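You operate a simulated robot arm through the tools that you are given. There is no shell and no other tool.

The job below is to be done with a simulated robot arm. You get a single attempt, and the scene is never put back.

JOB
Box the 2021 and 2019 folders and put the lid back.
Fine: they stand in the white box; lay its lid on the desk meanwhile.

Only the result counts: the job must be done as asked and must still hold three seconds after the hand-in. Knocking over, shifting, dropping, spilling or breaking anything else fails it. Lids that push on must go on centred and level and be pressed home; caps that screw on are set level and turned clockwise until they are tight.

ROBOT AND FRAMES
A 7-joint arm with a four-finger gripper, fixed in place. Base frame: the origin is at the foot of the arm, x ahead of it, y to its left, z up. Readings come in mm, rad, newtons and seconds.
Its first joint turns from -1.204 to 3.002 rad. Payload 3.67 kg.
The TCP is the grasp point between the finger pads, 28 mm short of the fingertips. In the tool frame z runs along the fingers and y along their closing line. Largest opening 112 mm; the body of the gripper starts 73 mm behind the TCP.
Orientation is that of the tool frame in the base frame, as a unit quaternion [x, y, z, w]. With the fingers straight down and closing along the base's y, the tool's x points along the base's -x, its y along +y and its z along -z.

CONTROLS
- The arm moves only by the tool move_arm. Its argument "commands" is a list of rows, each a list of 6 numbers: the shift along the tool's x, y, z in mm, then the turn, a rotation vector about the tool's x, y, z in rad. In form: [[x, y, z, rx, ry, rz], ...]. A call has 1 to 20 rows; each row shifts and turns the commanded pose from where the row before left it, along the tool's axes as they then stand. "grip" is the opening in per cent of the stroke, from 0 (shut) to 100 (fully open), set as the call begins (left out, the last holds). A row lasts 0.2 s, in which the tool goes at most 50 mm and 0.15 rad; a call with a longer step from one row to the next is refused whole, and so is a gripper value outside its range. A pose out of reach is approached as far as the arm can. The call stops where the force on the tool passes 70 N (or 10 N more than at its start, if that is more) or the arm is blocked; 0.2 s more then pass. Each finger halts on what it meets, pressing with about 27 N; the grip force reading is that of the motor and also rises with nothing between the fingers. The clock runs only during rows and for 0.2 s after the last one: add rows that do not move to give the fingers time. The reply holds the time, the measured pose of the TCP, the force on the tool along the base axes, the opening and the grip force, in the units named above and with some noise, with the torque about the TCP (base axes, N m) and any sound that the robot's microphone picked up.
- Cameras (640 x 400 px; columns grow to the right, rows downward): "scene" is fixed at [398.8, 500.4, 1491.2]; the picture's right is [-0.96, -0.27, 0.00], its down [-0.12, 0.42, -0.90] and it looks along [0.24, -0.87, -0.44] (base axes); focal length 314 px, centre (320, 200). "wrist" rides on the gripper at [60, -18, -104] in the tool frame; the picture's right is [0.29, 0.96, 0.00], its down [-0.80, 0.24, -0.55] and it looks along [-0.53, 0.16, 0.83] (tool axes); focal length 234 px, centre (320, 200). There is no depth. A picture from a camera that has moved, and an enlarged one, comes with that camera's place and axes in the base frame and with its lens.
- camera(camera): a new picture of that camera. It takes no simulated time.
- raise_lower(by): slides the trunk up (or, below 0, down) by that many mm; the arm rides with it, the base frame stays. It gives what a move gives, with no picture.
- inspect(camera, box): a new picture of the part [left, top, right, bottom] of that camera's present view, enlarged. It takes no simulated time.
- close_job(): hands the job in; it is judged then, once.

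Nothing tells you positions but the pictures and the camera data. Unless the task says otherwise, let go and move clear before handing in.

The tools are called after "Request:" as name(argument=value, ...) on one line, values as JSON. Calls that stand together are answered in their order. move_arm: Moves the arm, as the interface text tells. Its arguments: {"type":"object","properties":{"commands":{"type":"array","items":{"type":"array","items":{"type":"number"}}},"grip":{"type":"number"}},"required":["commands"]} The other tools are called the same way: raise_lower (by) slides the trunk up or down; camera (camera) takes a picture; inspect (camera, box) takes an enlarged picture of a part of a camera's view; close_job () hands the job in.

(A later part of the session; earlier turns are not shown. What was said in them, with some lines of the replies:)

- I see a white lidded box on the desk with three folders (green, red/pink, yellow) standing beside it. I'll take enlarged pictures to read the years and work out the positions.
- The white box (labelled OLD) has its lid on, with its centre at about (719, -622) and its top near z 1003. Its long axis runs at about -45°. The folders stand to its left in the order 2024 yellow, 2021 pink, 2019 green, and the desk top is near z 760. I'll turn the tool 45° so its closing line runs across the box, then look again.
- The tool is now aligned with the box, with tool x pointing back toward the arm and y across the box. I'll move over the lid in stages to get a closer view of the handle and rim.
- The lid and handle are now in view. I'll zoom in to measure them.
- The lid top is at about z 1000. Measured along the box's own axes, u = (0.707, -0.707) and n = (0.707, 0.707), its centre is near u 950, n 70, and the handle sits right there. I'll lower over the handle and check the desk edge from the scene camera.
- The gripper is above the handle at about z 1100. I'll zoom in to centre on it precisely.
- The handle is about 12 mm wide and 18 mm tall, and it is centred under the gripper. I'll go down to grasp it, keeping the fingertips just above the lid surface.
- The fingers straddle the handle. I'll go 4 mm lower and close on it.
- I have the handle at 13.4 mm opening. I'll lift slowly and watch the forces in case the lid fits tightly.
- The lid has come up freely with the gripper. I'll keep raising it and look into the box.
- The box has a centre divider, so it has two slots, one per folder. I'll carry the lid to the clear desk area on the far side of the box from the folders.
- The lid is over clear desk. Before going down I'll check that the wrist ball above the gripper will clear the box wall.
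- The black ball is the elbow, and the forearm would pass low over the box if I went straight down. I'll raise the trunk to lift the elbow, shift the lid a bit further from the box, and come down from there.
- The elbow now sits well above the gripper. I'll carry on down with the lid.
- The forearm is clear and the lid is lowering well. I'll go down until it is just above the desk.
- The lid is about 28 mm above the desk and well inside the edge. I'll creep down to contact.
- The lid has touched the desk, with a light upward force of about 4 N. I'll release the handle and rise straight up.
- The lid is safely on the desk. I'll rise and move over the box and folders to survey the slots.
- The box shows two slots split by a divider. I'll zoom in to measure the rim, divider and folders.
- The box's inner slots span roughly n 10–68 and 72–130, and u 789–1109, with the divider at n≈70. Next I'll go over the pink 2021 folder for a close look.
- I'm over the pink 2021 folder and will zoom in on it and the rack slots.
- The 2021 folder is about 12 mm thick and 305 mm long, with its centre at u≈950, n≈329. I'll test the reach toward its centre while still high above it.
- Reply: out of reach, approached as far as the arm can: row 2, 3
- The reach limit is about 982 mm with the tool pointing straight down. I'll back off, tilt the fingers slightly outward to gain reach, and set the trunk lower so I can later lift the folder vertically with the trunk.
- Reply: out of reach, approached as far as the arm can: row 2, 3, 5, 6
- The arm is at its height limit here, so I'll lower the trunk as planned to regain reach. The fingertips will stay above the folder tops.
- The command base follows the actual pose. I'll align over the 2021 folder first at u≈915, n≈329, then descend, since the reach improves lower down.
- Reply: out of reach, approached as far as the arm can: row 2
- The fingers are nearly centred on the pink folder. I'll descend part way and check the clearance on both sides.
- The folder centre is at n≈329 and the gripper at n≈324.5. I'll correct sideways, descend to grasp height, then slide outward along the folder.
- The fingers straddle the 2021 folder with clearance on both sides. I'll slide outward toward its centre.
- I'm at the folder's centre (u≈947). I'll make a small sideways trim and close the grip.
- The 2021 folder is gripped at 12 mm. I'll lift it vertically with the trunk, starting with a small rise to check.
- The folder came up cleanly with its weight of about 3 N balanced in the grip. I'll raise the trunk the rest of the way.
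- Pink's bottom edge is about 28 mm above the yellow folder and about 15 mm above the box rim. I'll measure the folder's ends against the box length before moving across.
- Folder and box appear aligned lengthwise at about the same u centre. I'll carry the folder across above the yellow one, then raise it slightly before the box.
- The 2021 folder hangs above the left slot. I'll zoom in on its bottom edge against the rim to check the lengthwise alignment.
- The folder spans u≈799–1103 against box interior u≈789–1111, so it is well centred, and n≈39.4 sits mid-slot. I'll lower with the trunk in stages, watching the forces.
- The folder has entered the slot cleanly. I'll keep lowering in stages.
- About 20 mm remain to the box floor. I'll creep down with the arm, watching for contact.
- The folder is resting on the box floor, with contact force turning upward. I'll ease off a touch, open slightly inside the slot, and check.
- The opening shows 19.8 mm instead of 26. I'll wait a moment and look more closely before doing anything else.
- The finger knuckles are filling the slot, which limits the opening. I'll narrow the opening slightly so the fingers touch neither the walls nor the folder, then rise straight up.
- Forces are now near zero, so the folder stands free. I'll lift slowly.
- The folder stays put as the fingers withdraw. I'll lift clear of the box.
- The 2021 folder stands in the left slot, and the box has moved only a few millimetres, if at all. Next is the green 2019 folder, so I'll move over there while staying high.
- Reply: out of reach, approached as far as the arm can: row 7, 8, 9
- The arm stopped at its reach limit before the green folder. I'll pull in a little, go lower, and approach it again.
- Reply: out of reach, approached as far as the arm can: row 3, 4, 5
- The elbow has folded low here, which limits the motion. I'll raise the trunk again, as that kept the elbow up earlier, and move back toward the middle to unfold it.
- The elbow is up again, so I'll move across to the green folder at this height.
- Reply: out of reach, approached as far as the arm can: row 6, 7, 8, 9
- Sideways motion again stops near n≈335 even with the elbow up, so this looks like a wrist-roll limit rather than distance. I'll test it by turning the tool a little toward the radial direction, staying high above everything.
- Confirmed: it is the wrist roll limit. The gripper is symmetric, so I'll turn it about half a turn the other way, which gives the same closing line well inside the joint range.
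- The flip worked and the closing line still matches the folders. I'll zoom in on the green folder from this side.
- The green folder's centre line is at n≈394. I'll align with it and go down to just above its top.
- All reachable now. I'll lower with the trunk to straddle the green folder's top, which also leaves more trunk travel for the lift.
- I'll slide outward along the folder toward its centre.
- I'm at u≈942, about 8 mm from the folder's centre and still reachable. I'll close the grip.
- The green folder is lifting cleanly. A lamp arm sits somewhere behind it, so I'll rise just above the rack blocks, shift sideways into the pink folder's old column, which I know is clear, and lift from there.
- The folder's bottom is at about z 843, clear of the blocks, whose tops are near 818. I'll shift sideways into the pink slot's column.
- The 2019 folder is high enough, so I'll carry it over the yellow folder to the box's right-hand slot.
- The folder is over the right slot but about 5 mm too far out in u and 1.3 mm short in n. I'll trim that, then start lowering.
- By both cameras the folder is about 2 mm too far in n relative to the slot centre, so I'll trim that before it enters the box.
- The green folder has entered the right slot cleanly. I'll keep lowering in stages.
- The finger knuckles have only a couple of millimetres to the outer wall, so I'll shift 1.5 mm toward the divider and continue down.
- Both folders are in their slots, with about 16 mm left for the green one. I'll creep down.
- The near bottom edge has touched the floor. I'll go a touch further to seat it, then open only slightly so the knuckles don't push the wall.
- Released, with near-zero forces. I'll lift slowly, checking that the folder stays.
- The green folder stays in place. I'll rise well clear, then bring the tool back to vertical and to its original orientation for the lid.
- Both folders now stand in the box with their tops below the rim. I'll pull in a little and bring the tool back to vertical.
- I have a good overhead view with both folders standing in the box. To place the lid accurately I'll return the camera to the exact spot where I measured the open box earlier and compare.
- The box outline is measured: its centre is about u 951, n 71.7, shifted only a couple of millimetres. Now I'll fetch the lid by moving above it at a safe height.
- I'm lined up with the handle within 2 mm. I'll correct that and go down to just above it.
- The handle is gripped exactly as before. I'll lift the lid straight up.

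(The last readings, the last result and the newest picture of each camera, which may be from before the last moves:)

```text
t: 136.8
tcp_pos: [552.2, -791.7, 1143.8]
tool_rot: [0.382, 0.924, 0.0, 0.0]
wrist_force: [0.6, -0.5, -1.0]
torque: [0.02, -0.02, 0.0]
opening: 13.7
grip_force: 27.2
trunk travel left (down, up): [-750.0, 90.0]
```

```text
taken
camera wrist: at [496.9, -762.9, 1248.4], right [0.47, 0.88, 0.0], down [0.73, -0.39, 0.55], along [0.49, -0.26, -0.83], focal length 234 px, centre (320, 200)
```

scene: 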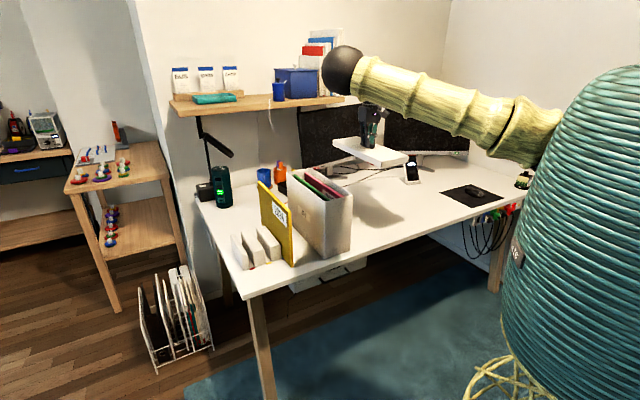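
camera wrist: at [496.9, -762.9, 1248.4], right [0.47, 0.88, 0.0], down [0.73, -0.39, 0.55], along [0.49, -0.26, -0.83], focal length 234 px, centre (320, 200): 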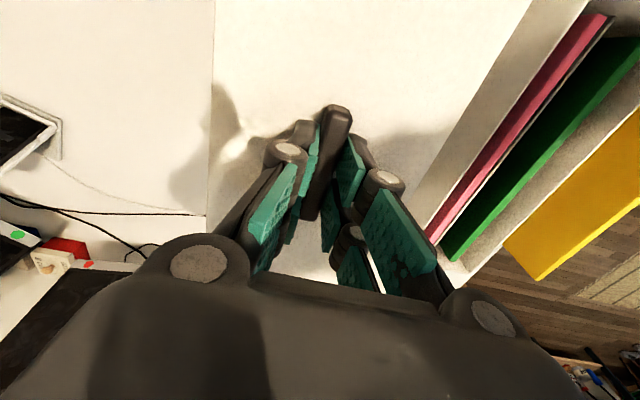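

The lid is lifted and level. I'll carry it over the box.

Request:
move_arm(commands=[[-0.6, 18, 0, 0, 0, 0], [-0.6, 32, 0, 0, 0, 0], [-0.6, 38, 0, 0, 0, 0], [-0.6, 40, 0, 0, 0, 0], [-0.6, 40, 0, 0, 0, 0], [-0.6, 35, 0, 0, 0, 0], [-0.6, 25, 0, 0, 0, 0], [0, 13, 0, 0, 0, 0], [0, 0, 0, 0, 0, 0], [0, 0, 0, 0, 0, 0]])

Request:
camera(camera="wrist")

Request:
camera(camera="scene")

```text
t: 139.0
tcp_pos: [726.0, -624.2, 1141.4]
tool_rot: [0.382, 0.924, 0.0, 0.001]
wrist_force: [-0.7, -0.5, -1.1]
torque: [0.0, -0.02, -0.01]
opening: 13.5
grip_force: 27.2
trunk travel left (down, up): [-750.0, 90.0]
```

```text
taken
camera wrist: at [670.8, -594.5, 1246.7], right [0.47, 0.88, 0.0], down [0.73, -0.39, 0.55], along [0.49, -0.26, -0.83], focal length 234 px, centre (320, 200)
```

wrist: 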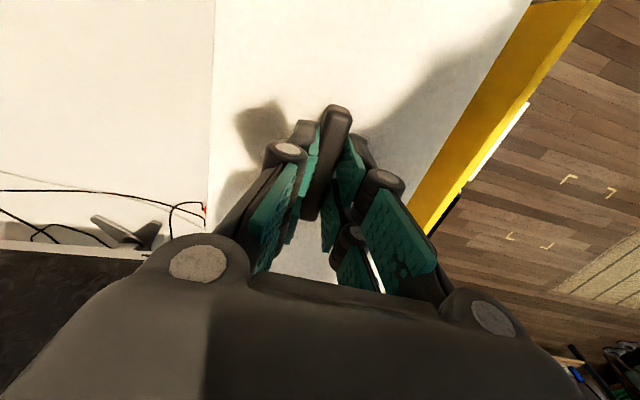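

```text
taken
```

scene: 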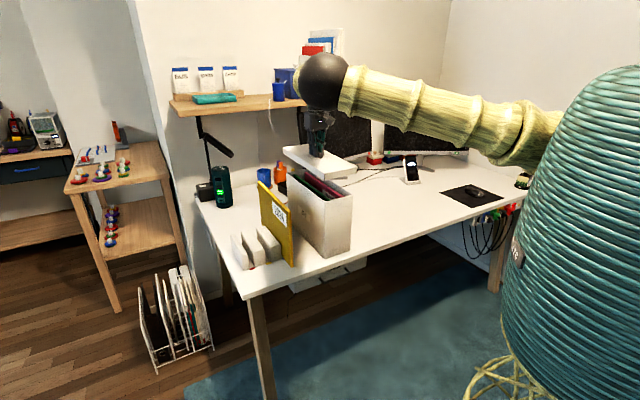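

I'll lower to just above the rim and compare the lid and box edges from the scene camera.

Request:
move_arm(commands=[[0, -0.9, 20, 0, 0, 0], [0, 0, 20, 0, 0, 0], [0, 0, 20, 0, 0, 0], [0, 0, 12, 0, 0, 0], [0, 0, 0, 0, 0, 0], [0, 0, 0, 0, 0, 0]])

Request:
inspect(camera="scene", box=[280, 145, 370, 215])

Request:
inspect(camera="scene", box=[300, 175, 360, 215])

Request:
inspect(camera="scene", box=[275, 150, 325, 183])

Request:
camera(camera="wrist")

```text
t: 140.4
tcp_pos: [726.5, -624.2, 1070.6]
tool_rot: [0.382, 0.924, 0.0, 0.001]
wrist_force: [0.2, -0.6, -0.3]
torque: [0.02, -0.02, -0.02]
opening: 13.6
grip_force: 27.2
trunk travel left (down, up): [-750.0, 90.0]
```

```text
5.71 times, centred on (325, 180) of scene
camera zoom: at [398.8, 500.4, 1491.2], right [-0.96, -0.27, 0.0], down [-0.12, 0.42, -0.9], along [0.24, -0.87, -0.44], focal length 1794 px, centre (291, 314)
```

zoom: 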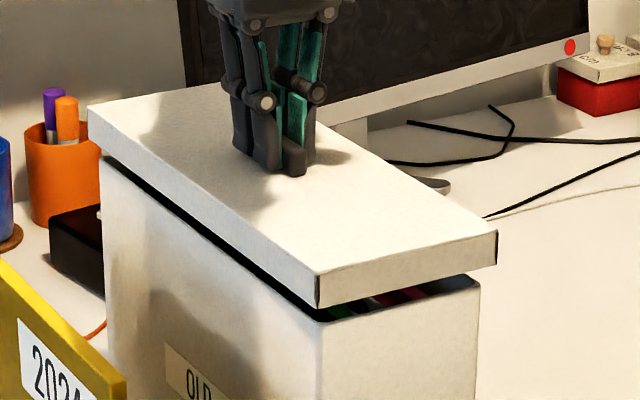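

```text
10.00 times, centred on (330, 195) of scene
camera zoom: at [398.8, 500.4, 1491.2], right [-0.96, -0.27, 0.0], down [-0.12, 0.42, -0.9], along [0.24, -0.87, -0.44], focal length 3140 px, centre (220, 250)
```

zoom: 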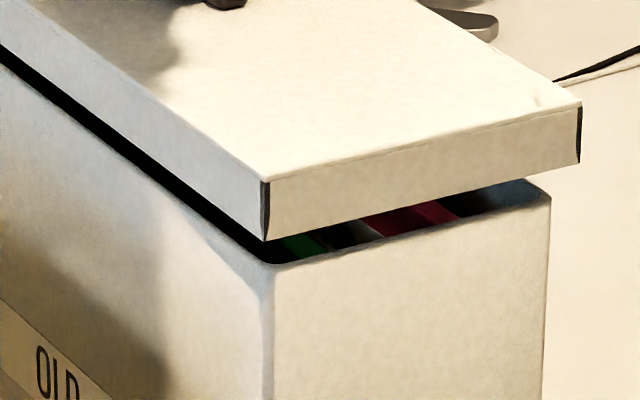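

```text
12.12 times, centred on (300, 166) of scene
camera zoom: at [398.8, 500.4, 1491.2], right [-0.96, -0.27, 0.0], down [-0.12, 0.42, -0.9], along [0.24, -0.87, -0.44], focal length 3806 px, centre (562, 606)
```

zoom: 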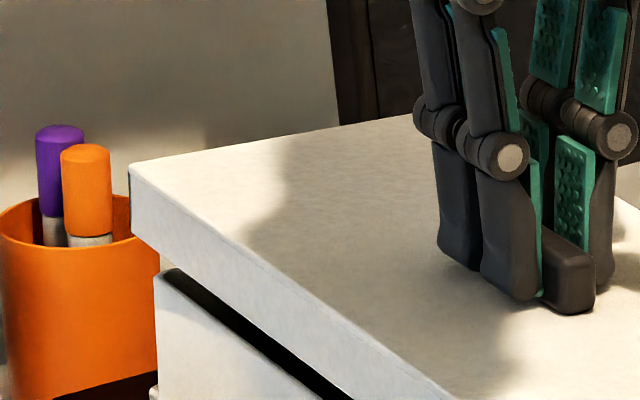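

```text
taken
camera wrist: at [670.4, -596.2, 1175.7], right [0.47, 0.88, 0.0], down [0.73, -0.39, 0.55], along [0.49, -0.26, -0.83], focal length 234 px, centre (320, 200)
```

wrist: 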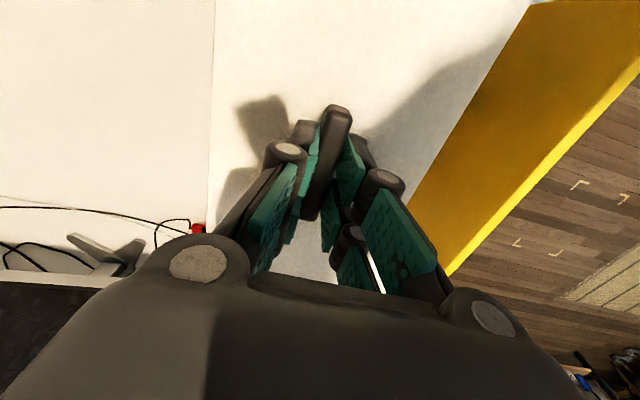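

The lid is about 15 mm above the rim and looks closely aligned. I'll zoom in on the corners to fine-tune before lowering.

Request:
inspect(camera="scene", box=[310, 190, 340, 209])

Request:
inspect(camera="scene", box=[340, 175, 370, 194])

Request:
inspect(camera="scene", box=[278, 158, 308, 177])

```text
16.00 times, centred on (325, 200) of scene
camera zoom: at [398.8, 500.4, 1491.2], right [-0.96, -0.27, 0.0], down [-0.12, 0.42, -0.9], along [0.24, -0.87, -0.44], focal length 5023 px, centre (240, 208)
```

zoom: 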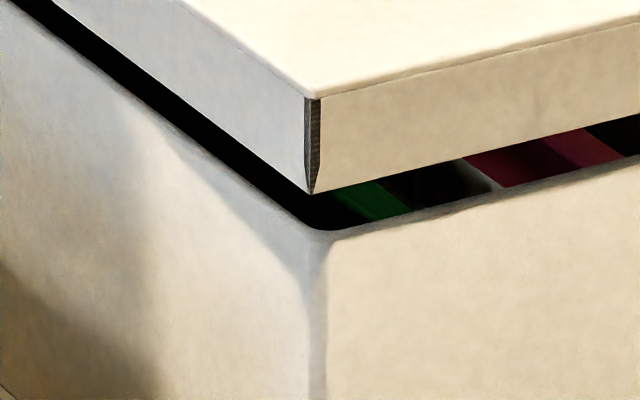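

```text
16.00 times, centred on (355, 184) of scene
camera zoom: at [398.8, 500.4, 1491.2], right [-0.96, -0.27, 0.0], down [-0.12, 0.42, -0.9], along [0.24, -0.87, -0.44], focal length 5023 px, centre (-240, 448)
```

zoom: 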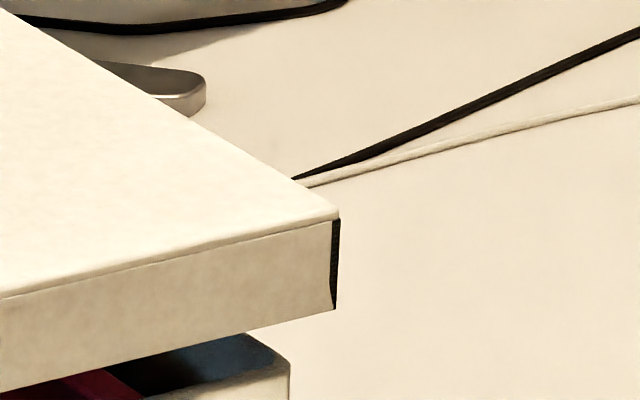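

```text
16.00 times, centred on (293, 168) of scene
camera zoom: at [398.8, 500.4, 1491.2], right [-0.96, -0.27, 0.0], down [-0.12, 0.42, -0.9], along [0.24, -0.87, -0.44], focal length 5023 px, centre (752, 720)
```

zoom: 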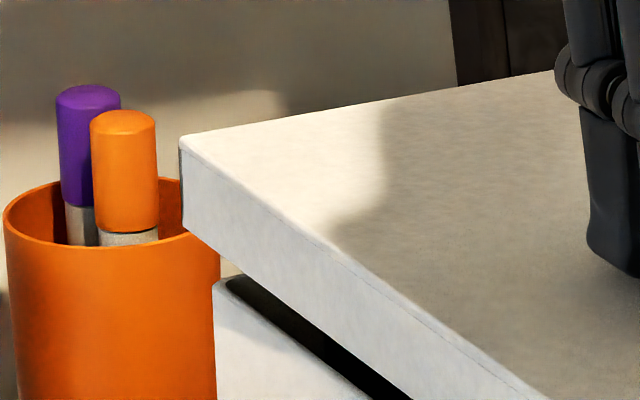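

The silhouette comparison says the lid needs about 1.2 mm more in n. I'll apply that and lower to just above the rim.

Request:
move_arm(commands=[[0.3, 1.2, 0, 0, 0, 0.002], [0, 0, 5, 0, 0, 0], [0, 0, 4, 0, 0, 0], [0, 0, 0, 0, 0, 0], [0, 0, 0, 0, 0, 0]])

Request:
inspect(camera="scene", box=[310, 190, 340, 209])

Request:
inspect(camera="scene", box=[340, 175, 370, 194])

Request:
inspect(camera="scene", box=[278, 158, 308, 177])

Request:
camera(camera="wrist")

```text
t: 141.6
tcp_pos: [727.0, -622.7, 1061.5]
tool_rot: [0.383, 0.924, 0.0, 0.0]
wrist_force: [1.0, -0.4, -0.5]
torque: [-0.01, 0.0, -0.02]
opening: 13.5
grip_force: 27.7
trunk travel left (down, up): [-750.0, 90.0]
```

```text
16.00 times, centred on (325, 200) of scene
camera zoom: at [398.8, 500.4, 1491.2], right [-0.96, -0.27, 0.0], down [-0.12, 0.42, -0.9], along [0.24, -0.87, -0.44], focal length 5023 px, centre (240, 208)
```

zoom: 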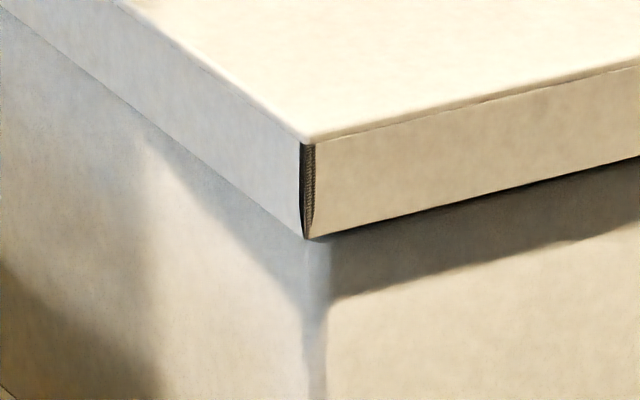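

```text
16.00 times, centred on (355, 184) of scene
camera zoom: at [398.8, 500.4, 1491.2], right [-0.96, -0.27, 0.0], down [-0.12, 0.42, -0.9], along [0.24, -0.87, -0.44], focal length 5023 px, centre (-240, 448)
```

zoom: 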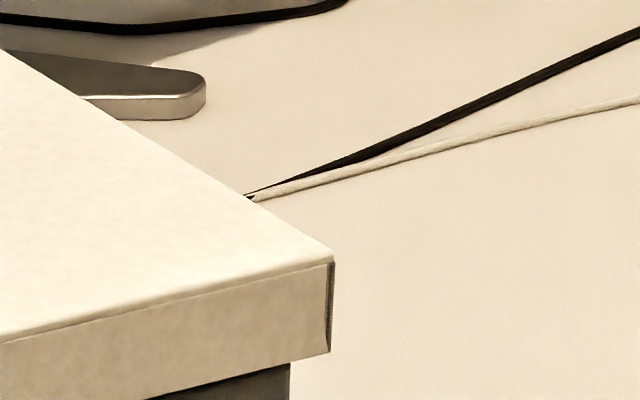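

```text
16.00 times, centred on (293, 168) of scene
camera zoom: at [398.8, 500.4, 1491.2], right [-0.96, -0.27, 0.0], down [-0.12, 0.42, -0.9], along [0.24, -0.87, -0.44], focal length 5023 px, centre (752, 720)
```

zoom: 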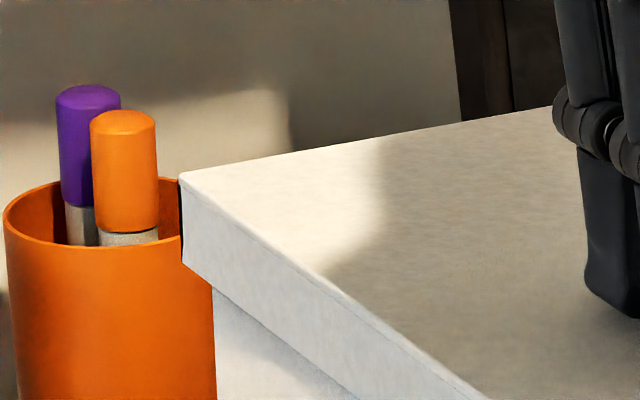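

```text
taken
camera wrist: at [670.7, -594.2, 1165.7], right [0.47, 0.88, 0.0], down [0.73, -0.39, 0.55], along [0.49, -0.26, -0.83], focal length 234 px, centre (320, 200)
```

wrist: 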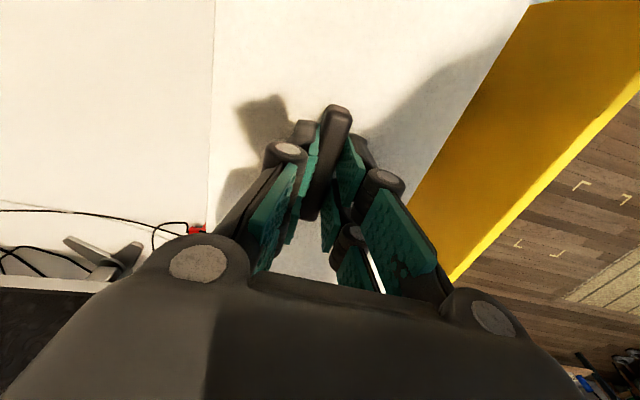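

The lid now overhangs the box evenly on the visible sides. I'll lower in small steps, watching for any sideways or upward force.

Request:
move_arm(commands=[[0, 0, 2, 0, 0, 0], [0, 0, 0, 0, 0, 0]])

Request:
move_arm(commands=[[0, 0, 2, 0, 0, 0], [0, 0, 0, 0, 0, 0]])

Request:
move_arm(commands=[[0, 0, 2, 0, 0, 0], [0, 0, 0, 0, 0, 0]])

Request:
inspect(camera="scene", box=[280, 150, 370, 215])

```text
t: 142.2
tcp_pos: [724.8, -622.7, 1058.5]
tool_rot: [0.383, 0.924, 0.0, 0.001]
wrist_force: [-0.3, 0.2, -0.6]
torque: [0.0, 0.01, 0.01]
opening: 13.3
grip_force: 26.6
trunk travel left (down, up): [-750.0, 90.0]
```

```text
t: 142.8
tcp_pos: [725.7, -623.2, 1056.9]
tool_rot: [0.382, 0.924, 0.0, 0.001]
wrist_force: [-0.1, 0.4, -1.5]
torque: [-0.02, 0.03, -0.02]
opening: 13.4
grip_force: 27.2
trunk travel left (down, up): [-750.0, 90.0]
```

```text
t: 143.4
tcp_pos: [724.8, -622.0, 1054.1]
tool_rot: [0.383, 0.924, 0.0, 0.001]
wrist_force: [0.1, 0.6, -1.1]
torque: [0.0, -0.02, -0.01]
opening: 13.6
grip_force: 26.8
trunk travel left (down, up): [-750.0, 90.0]
```

```text
6.15 times, centred on (325, 182) of scene
camera zoom: at [398.8, 500.4, 1491.2], right [-0.96, -0.27, 0.0], down [-0.12, 0.42, -0.9], along [0.24, -0.87, -0.44], focal length 1932 px, centre (289, 308)
```

zoom: 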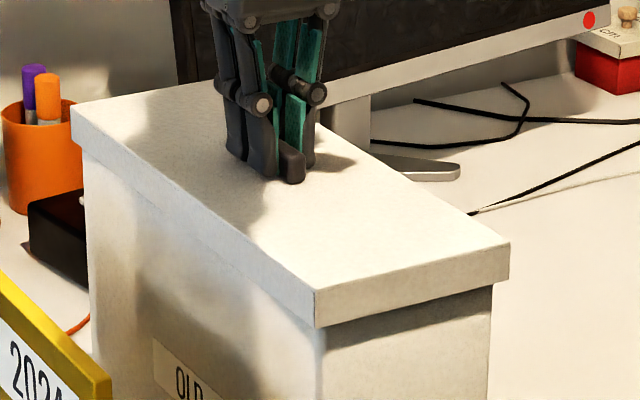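

Request:
move_arm(commands=[[0, 0, 2, 0, 0, 0], [0, 0, 0, 0, 0, 0]])

Request:
move_arm(commands=[[0, 0, 2, 0, 0, 0], [0, 0, 0, 0, 0, 0]])

Request:
move_arm(commands=[[0, 0, 2, 0, 0, 0], [0, 0, 0, 0, 0, 0]])

Request:
move_arm(commands=[[0, 0, 2, 0, 0, 0], [0, 0, 0, 0, 0, 0]])

Request:
camera(camera="wrist")

```text
t: 144.0
tcp_pos: [725.4, -623.6, 1052.6]
tool_rot: [0.383, 0.924, 0.0, 0.001]
wrist_force: [0.0, 0.4, -2.1]
torque: [0.0, 0.01, 0.02]
opening: 13.8
grip_force: 27.0
trunk travel left (down, up): [-750.0, 90.0]
```

```text
t: 144.6
tcp_pos: [725.5, -623.7, 1050.0]
tool_rot: [0.383, 0.924, -0.001, 0.001]
wrist_force: [0.3, 0.9, -0.9]
torque: [-0.02, -0.01, -0.03]
opening: 13.5
grip_force: 26.7
trunk travel left (down, up): [-750.0, 90.0]
```

```text
t: 145.2
tcp_pos: [723.9, -623.2, 1048.6]
tool_rot: [0.383, 0.924, 0.001, 0.0]
wrist_force: [0.3, 0.7, -1.1]
torque: [0.02, -0.06, 0.13]
opening: 13.3
grip_force: 26.8
trunk travel left (down, up): [-750.0, 90.0]
```

```text
t: 145.8
tcp_pos: [724.6, -622.3, 1044.7]
tool_rot: [0.383, 0.924, 0.0, 0.0]
wrist_force: [0.3, 0.5, -0.2]
torque: [0.02, 0.03, 0.04]
opening: 13.6
grip_force: 27.0
trunk travel left (down, up): [-750.0, 90.0]
```

```text
taken
camera wrist: at [668.7, -594.5, 1151.3], right [0.47, 0.88, 0.0], down [0.73, -0.39, 0.55], along [0.49, -0.26, -0.83], focal length 234 px, centre (320, 200)
```

wrist: 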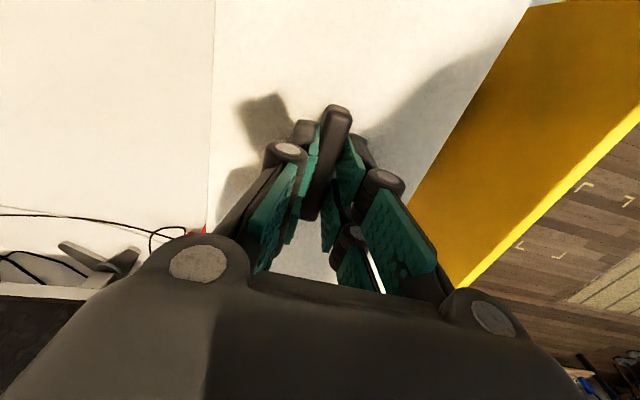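

The skirt has slid over the rim without resistance. I'll continue down to the seat.

Request:
move_arm(commands=[[0, 0, 2, 0, 0, 0], [0, 0, 2, 0, 0, 0], [0, 0, 0, 0, 0, 0]])

Request:
move_arm(commands=[[0, 0, 2, 0, 0, 0], [0, 0, 0, 0, 0, 0]])

Request:
move_arm(commands=[[0, 0, 2, 0, 0, 0], [0, 0, 0, 0, 0, 0]])

Request:
inspect(camera="scene", box=[280, 150, 370, 215])

Request:
camera(camera="wrist")

```text
t: 146.6
tcp_pos: [724.4, -622.4, 1042.3]
tool_rot: [0.383, 0.924, 0.0, 0.001]
wrist_force: [-0.4, -0.3, -1.5]
torque: [0.03, -0.02, 0.03]
opening: 13.4
grip_force: 27.4
trunk travel left (down, up): [-750.0, 90.0]
```

```text
t: 147.2
tcp_pos: [724.8, -623.3, 1040.9]
tool_rot: [0.382, 0.924, 0.0, 0.001]
wrist_force: [0.6, 0.5, -0.1]
torque: [-0.01, -0.01, 0.07]
opening: 13.5
grip_force: 27.1
trunk travel left (down, up): [-750.0, 90.0]
```

```text
t: 147.8
tcp_pos: [723.9, -623.4, 1039.0]
tool_rot: [0.382, 0.924, 0.0, 0.0]
wrist_force: [0.0, -0.1, -0.4]
torque: [0.0, -0.01, 0.08]
opening: 13.5
grip_force: 27.0
trunk travel left (down, up): [-750.0, 90.0]
```

```text
6.15 times, centred on (325, 182) of scene
camera zoom: at [398.8, 500.4, 1491.2], right [-0.96, -0.27, 0.0], down [-0.12, 0.42, -0.9], along [0.24, -0.87, -0.44], focal length 1932 px, centre (289, 308)
```

zoom: 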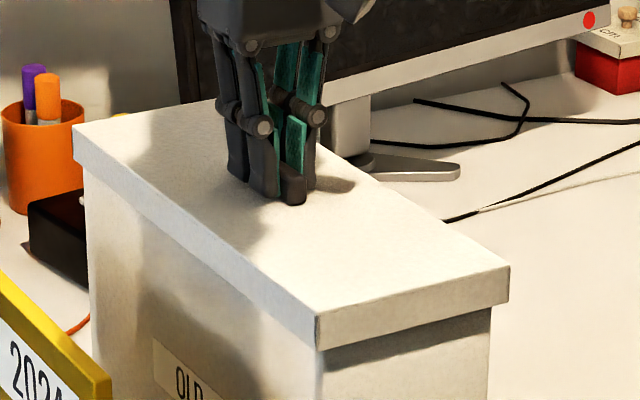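

```text
taken
camera wrist: at [669.8, -595.6, 1144.4], right [0.47, 0.88, 0.0], down [0.73, -0.39, 0.55], along [0.49, -0.26, -0.83], focal length 234 px, centre (320, 200)
```

wrist: 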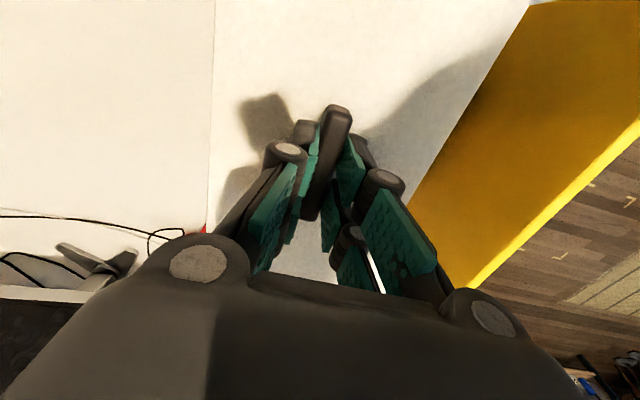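

Request:
move_arm(commands=[[0, 0, 2, 0, 0, 0], [0, 0, 0, 0, 0, 0]])

Request:
move_arm(commands=[[0, 0, 1.5, 0, 0, 0], [0, 0, 0, 0, 0, 0]])

Request:
move_arm(commands=[[0, 0, 1.5, 0, 0, 0], [0, 0, 0, 0, 0, 0]])

Request:
camera(camera="wrist")

```text
t: 148.4
tcp_pos: [724.3, -623.8, 1037.4]
tool_rot: [0.383, 0.924, 0.0, 0.001]
wrist_force: [0.1, -0.1, -1.2]
torque: [-0.01, 0.01, 0.03]
opening: 13.4
grip_force: 27.0
trunk travel left (down, up): [-750.0, 90.0]
```

```text
t: 149.0
tcp_pos: [724.3, -622.8, 1035.2]
tool_rot: [0.383, 0.924, -0.001, 0.0]
wrist_force: [-0.1, 0.0, -0.5]
torque: [0.02, -0.05, 0.05]
opening: 13.7
grip_force: 26.8
trunk travel left (down, up): [-750.0, 90.0]
```

```text
t: 149.6
tcp_pos: [723.2, -623.3, 1034.7]
tool_rot: [0.383, 0.924, -0.001, 0.001]
wrist_force: [-0.5, -0.6, 1.0]
torque: [0.24, 0.25, 0.02]
opening: 13.5
grip_force: 26.6
trunk travel left (down, up): [-750.0, 90.0]
```

```text
taken
camera wrist: at [669.6, -594.9, 1139.7], right [0.47, 0.88, 0.0], down [0.73, -0.39, 0.55], along [0.49, -0.26, -0.83], focal length 234 px, centre (320, 200)
```

wrist: 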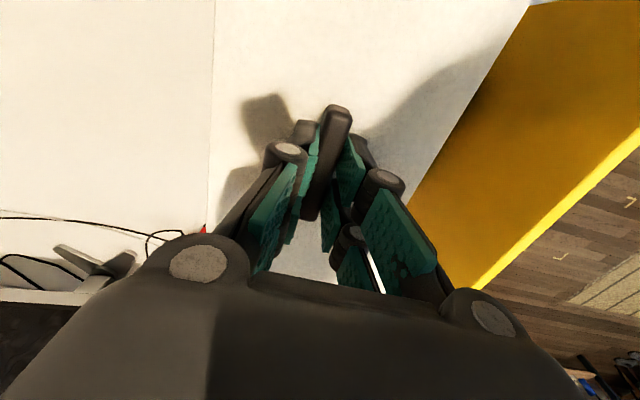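

The lid has reached its original seated height and contact is starting. I'll press it home gently.

Request:
move_arm(commands=[[0, 0, 1, 0, 0, 0], [0, 0, 0, 0, 0, 0]])

Request:
move_arm(commands=[[0, 0, 1, 0, 0, 0], [0, 0, 0, 0, 0, 0]])

Request:
inspect(camera="scene", box=[280, 150, 370, 215])

```text
t: 150.2
tcp_pos: [724.6, -623.2, 1035.2]
tool_rot: [0.383, 0.924, 0.0, 0.001]
wrist_force: [1.1, -1.6, 5.4]
torque: [0.2, 0.18, 0.05]
opening: 13.7
grip_force: 26.9
trunk travel left (down, up): [-750.0, 90.0]
```

```text
t: 150.8
tcp_pos: [724.1, -623.7, 1035.2]
tool_rot: [0.383, 0.924, 0.0, 0.002]
wrist_force: [1.8, -4.8, 19.4]
torque: [0.16, 0.21, 0.0]
opening: 13.6
grip_force: 26.8
trunk travel left (down, up): [-750.0, 90.0]
```

```text
6.15 times, centred on (325, 182) of scene
camera zoom: at [398.8, 500.4, 1491.2], right [-0.96, -0.27, 0.0], down [-0.12, 0.42, -0.9], along [0.24, -0.87, -0.44], focal length 1932 px, centre (289, 308)
```

zoom: 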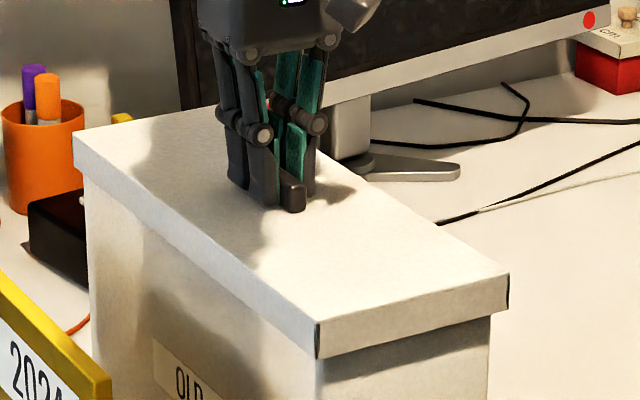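

The lid resists at 19 N without moving, so it is seated. I'll ease the pressure, release, and rise straight up.

Request:
move_arm(commands=[[0, 0, -1.5, 0, 0, 0], [0, 0, 0, 0, 0, 0]])

Request:
move_arm(commands=[[0, 0, 0, 0, 0, 0], [0, 0, 0, 0, 0, 0], [0, 0, 0, 0, 0, 0]], grip=40)

Request:
inspect(camera="scene", box=[280, 150, 370, 215])

```text
t: 151.4
tcp_pos: [724.4, -623.3, 1034.6]
tool_rot: [0.383, 0.924, 0.0, 0.001]
wrist_force: [0.6, -4.8, 13.6]
torque: [-0.46, -0.39, 0.07]
opening: 13.4
grip_force: 26.9
trunk travel left (down, up): [-750.0, 90.0]
```

```text
t: 152.2
tcp_pos: [725.0, -622.6, 1032.5]
tool_rot: [0.383, 0.924, 0.0, 0.0]
wrist_force: [0.6, 0.1, 0.1]
torque: [-0.01, -0.02, 0.0]
opening: 44.7
grip_force: 0.1
trunk travel left (down, up): [-750.0, 90.0]
```

```text
6.15 times, centred on (325, 182) of scene
camera zoom: at [398.8, 500.4, 1491.2], right [-0.96, -0.27, 0.0], down [-0.12, 0.42, -0.9], along [0.24, -0.87, -0.44], focal length 1932 px, centre (289, 308)
```

zoom: 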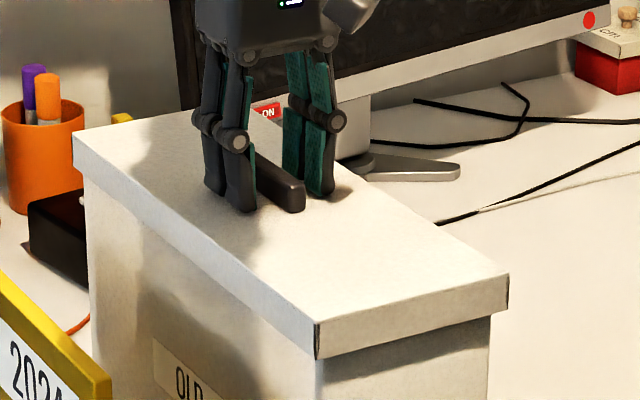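

Request:
move_arm(commands=[[0, 0, -15, 0, 0, 0], [0, 0, -25, 0, 0, 0], [0, 0, -30, 0, 0, 0], [0, 0, -35, 0, 0, 0], [0, 0, -35, 0, 0, 0], [10, 0, -35, 0, 0, 0], [20, 0, -15, 0, 0, 0], [20, 0, 0, 0, 0, 0], [0, 0, 0, 0, 0, 0]])

Request:
camera(camera="wrist")

Request:
inspect(camera="scene", box=[265, 140, 385, 270])

Request:
camera(camera="scene")

```text
t: 154.2
tcp_pos: [688.1, -586.1, 1221.8]
tool_rot: [0.383, 0.924, -0.001, -0.001]
wrist_force: [0.5, 0.4, 0.1]
torque: [0.0, 0.0, 0.01]
opening: 44.9
grip_force: 0.1
trunk travel left (down, up): [-750.0, 90.0]
```

```text
taken
camera wrist: at [634.2, -558.8, 1326.6], right [0.47, 0.88, 0.0], down [0.73, -0.39, 0.55], along [0.49, -0.26, -0.83], focal length 234 px, centre (320, 200)
```

wrist: 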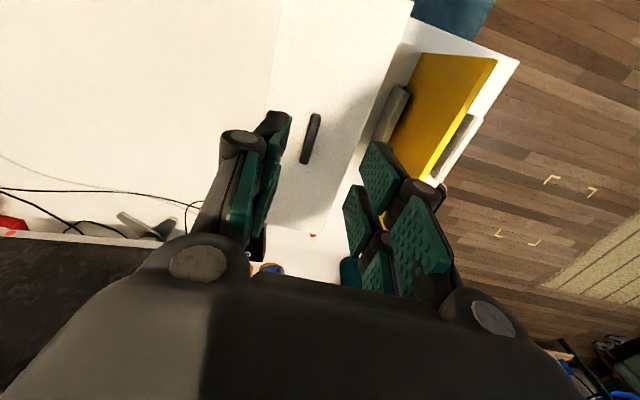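

```text
3.08 times, centred on (325, 205) of scene
camera zoom: at [398.8, 500.4, 1491.2], right [-0.96, -0.27, 0.0], down [-0.12, 0.42, -0.9], along [0.24, -0.87, -0.44], focal length 966 px, centre (305, 185)
```

zoom: 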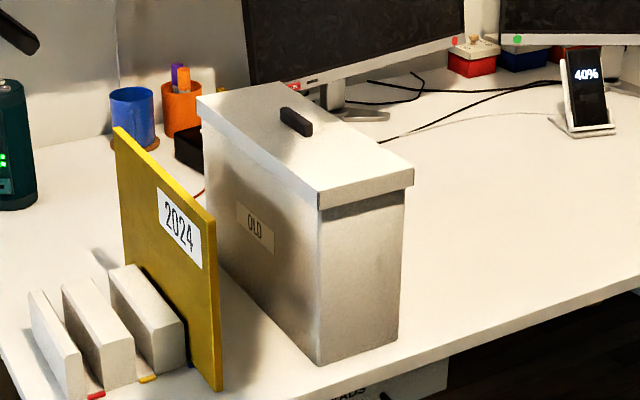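

```text
taken
```

scene: 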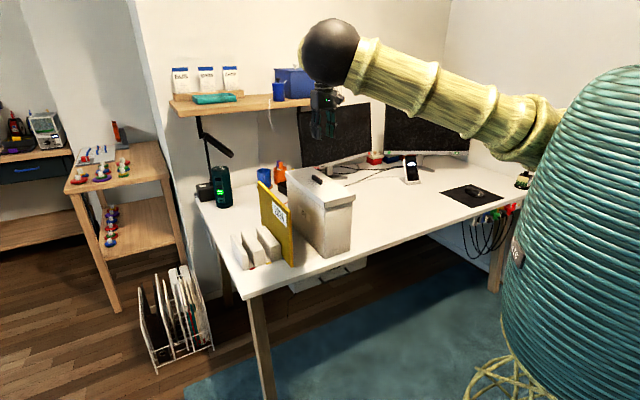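

The lid is on. I'll take a final close look at its fit and levelness.

Request:
inspect(camera="scene", box=[280, 155, 365, 225])

Request:
inspect(camera="scene", box=[310, 190, 360, 222])

Request:
inspect(camera="wrist", box=[250, 0, 430, 120])

Request:
inspect(camera="wrist", box=[250, 120, 430, 240])

```text
5.71 times, centred on (322, 190) of scene
camera zoom: at [398.8, 500.4, 1491.2], right [-0.96, -0.27, 0.0], down [-0.12, 0.42, -0.9], along [0.24, -0.87, -0.44], focal length 1794 px, centre (306, 257)
```

zoom: 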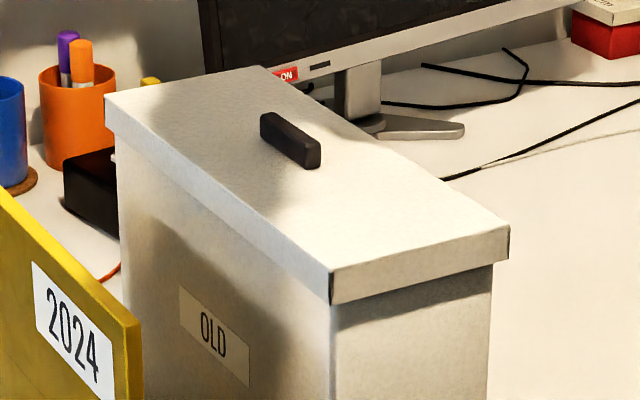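

```text
12.50 times, centred on (335, 206) of scene
camera zoom: at [398.8, 500.4, 1491.2], right [-0.96, -0.27, 0.0], down [-0.12, 0.42, -0.9], along [0.24, -0.87, -0.44], focal length 3924 px, centre (132, 125)
```

zoom: 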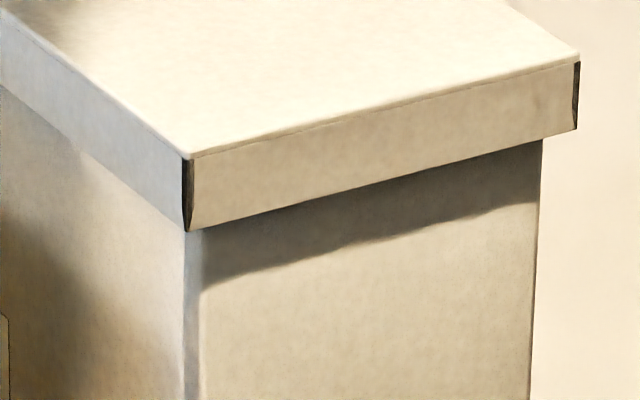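

```text
3.33 times, centred on (340, 60) of wrist
camera zoom: at [634.2, -558.8, 1326.6], right [0.47, 0.88, 0.0], down [0.73, -0.39, 0.55], along [0.49, -0.26, -0.83], focal length 781 px, centre (253, 667)
```

zoom: 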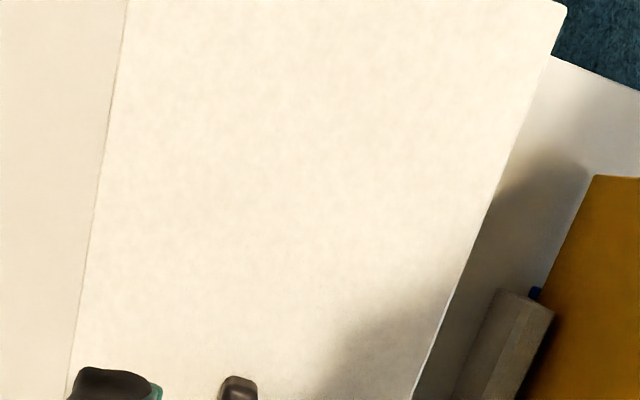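

```text
3.33 times, centred on (340, 180) of wrist
camera zoom: at [634.2, -558.8, 1326.6], right [0.47, 0.88, 0.0], down [0.73, -0.39, 0.55], along [0.49, -0.26, -0.83], focal length 781 px, centre (253, 267)
```

zoom: 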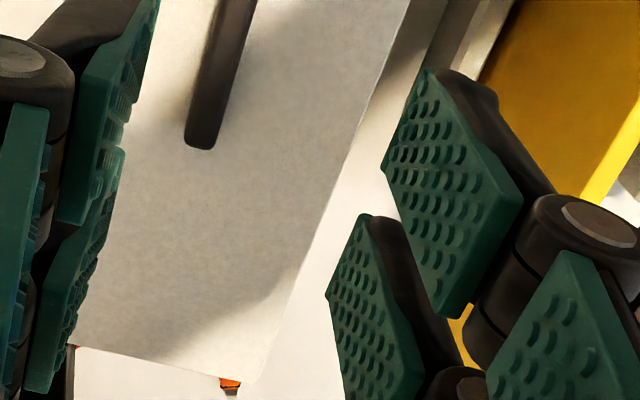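

Both folders (2021 and 2019) stand in the white box. Its lid is back on, level, at its original seated height, and held firm under a 19 N press. The 2024 folder and everything else on the desk are where they were, and the gripper is open and well clear, so I'm handing in.

Request:
close_job()

```text
The job is handed in.
```

The 2021 and 2019 folders are standing in the white box, one on each side of its divider, and the lid is back on. I've handed the job in, but no verdict came back.

- **Lid:** it came down over the rim without catching and stopped at the same height as before I took it off. It didn't move under a press of about 19 N. It looks level and centred in the pictures.
- **Box:** it shifted about 3 mm when I put the first folder in, because the gripper's knuckles filled the slot. I lined the lid up to the box's new position.
- **Everything else:** I saw no sign that the 2024 folder, the rack or anything else on the desk was disturbed. The gripper is open and about 200 mm above the lid.
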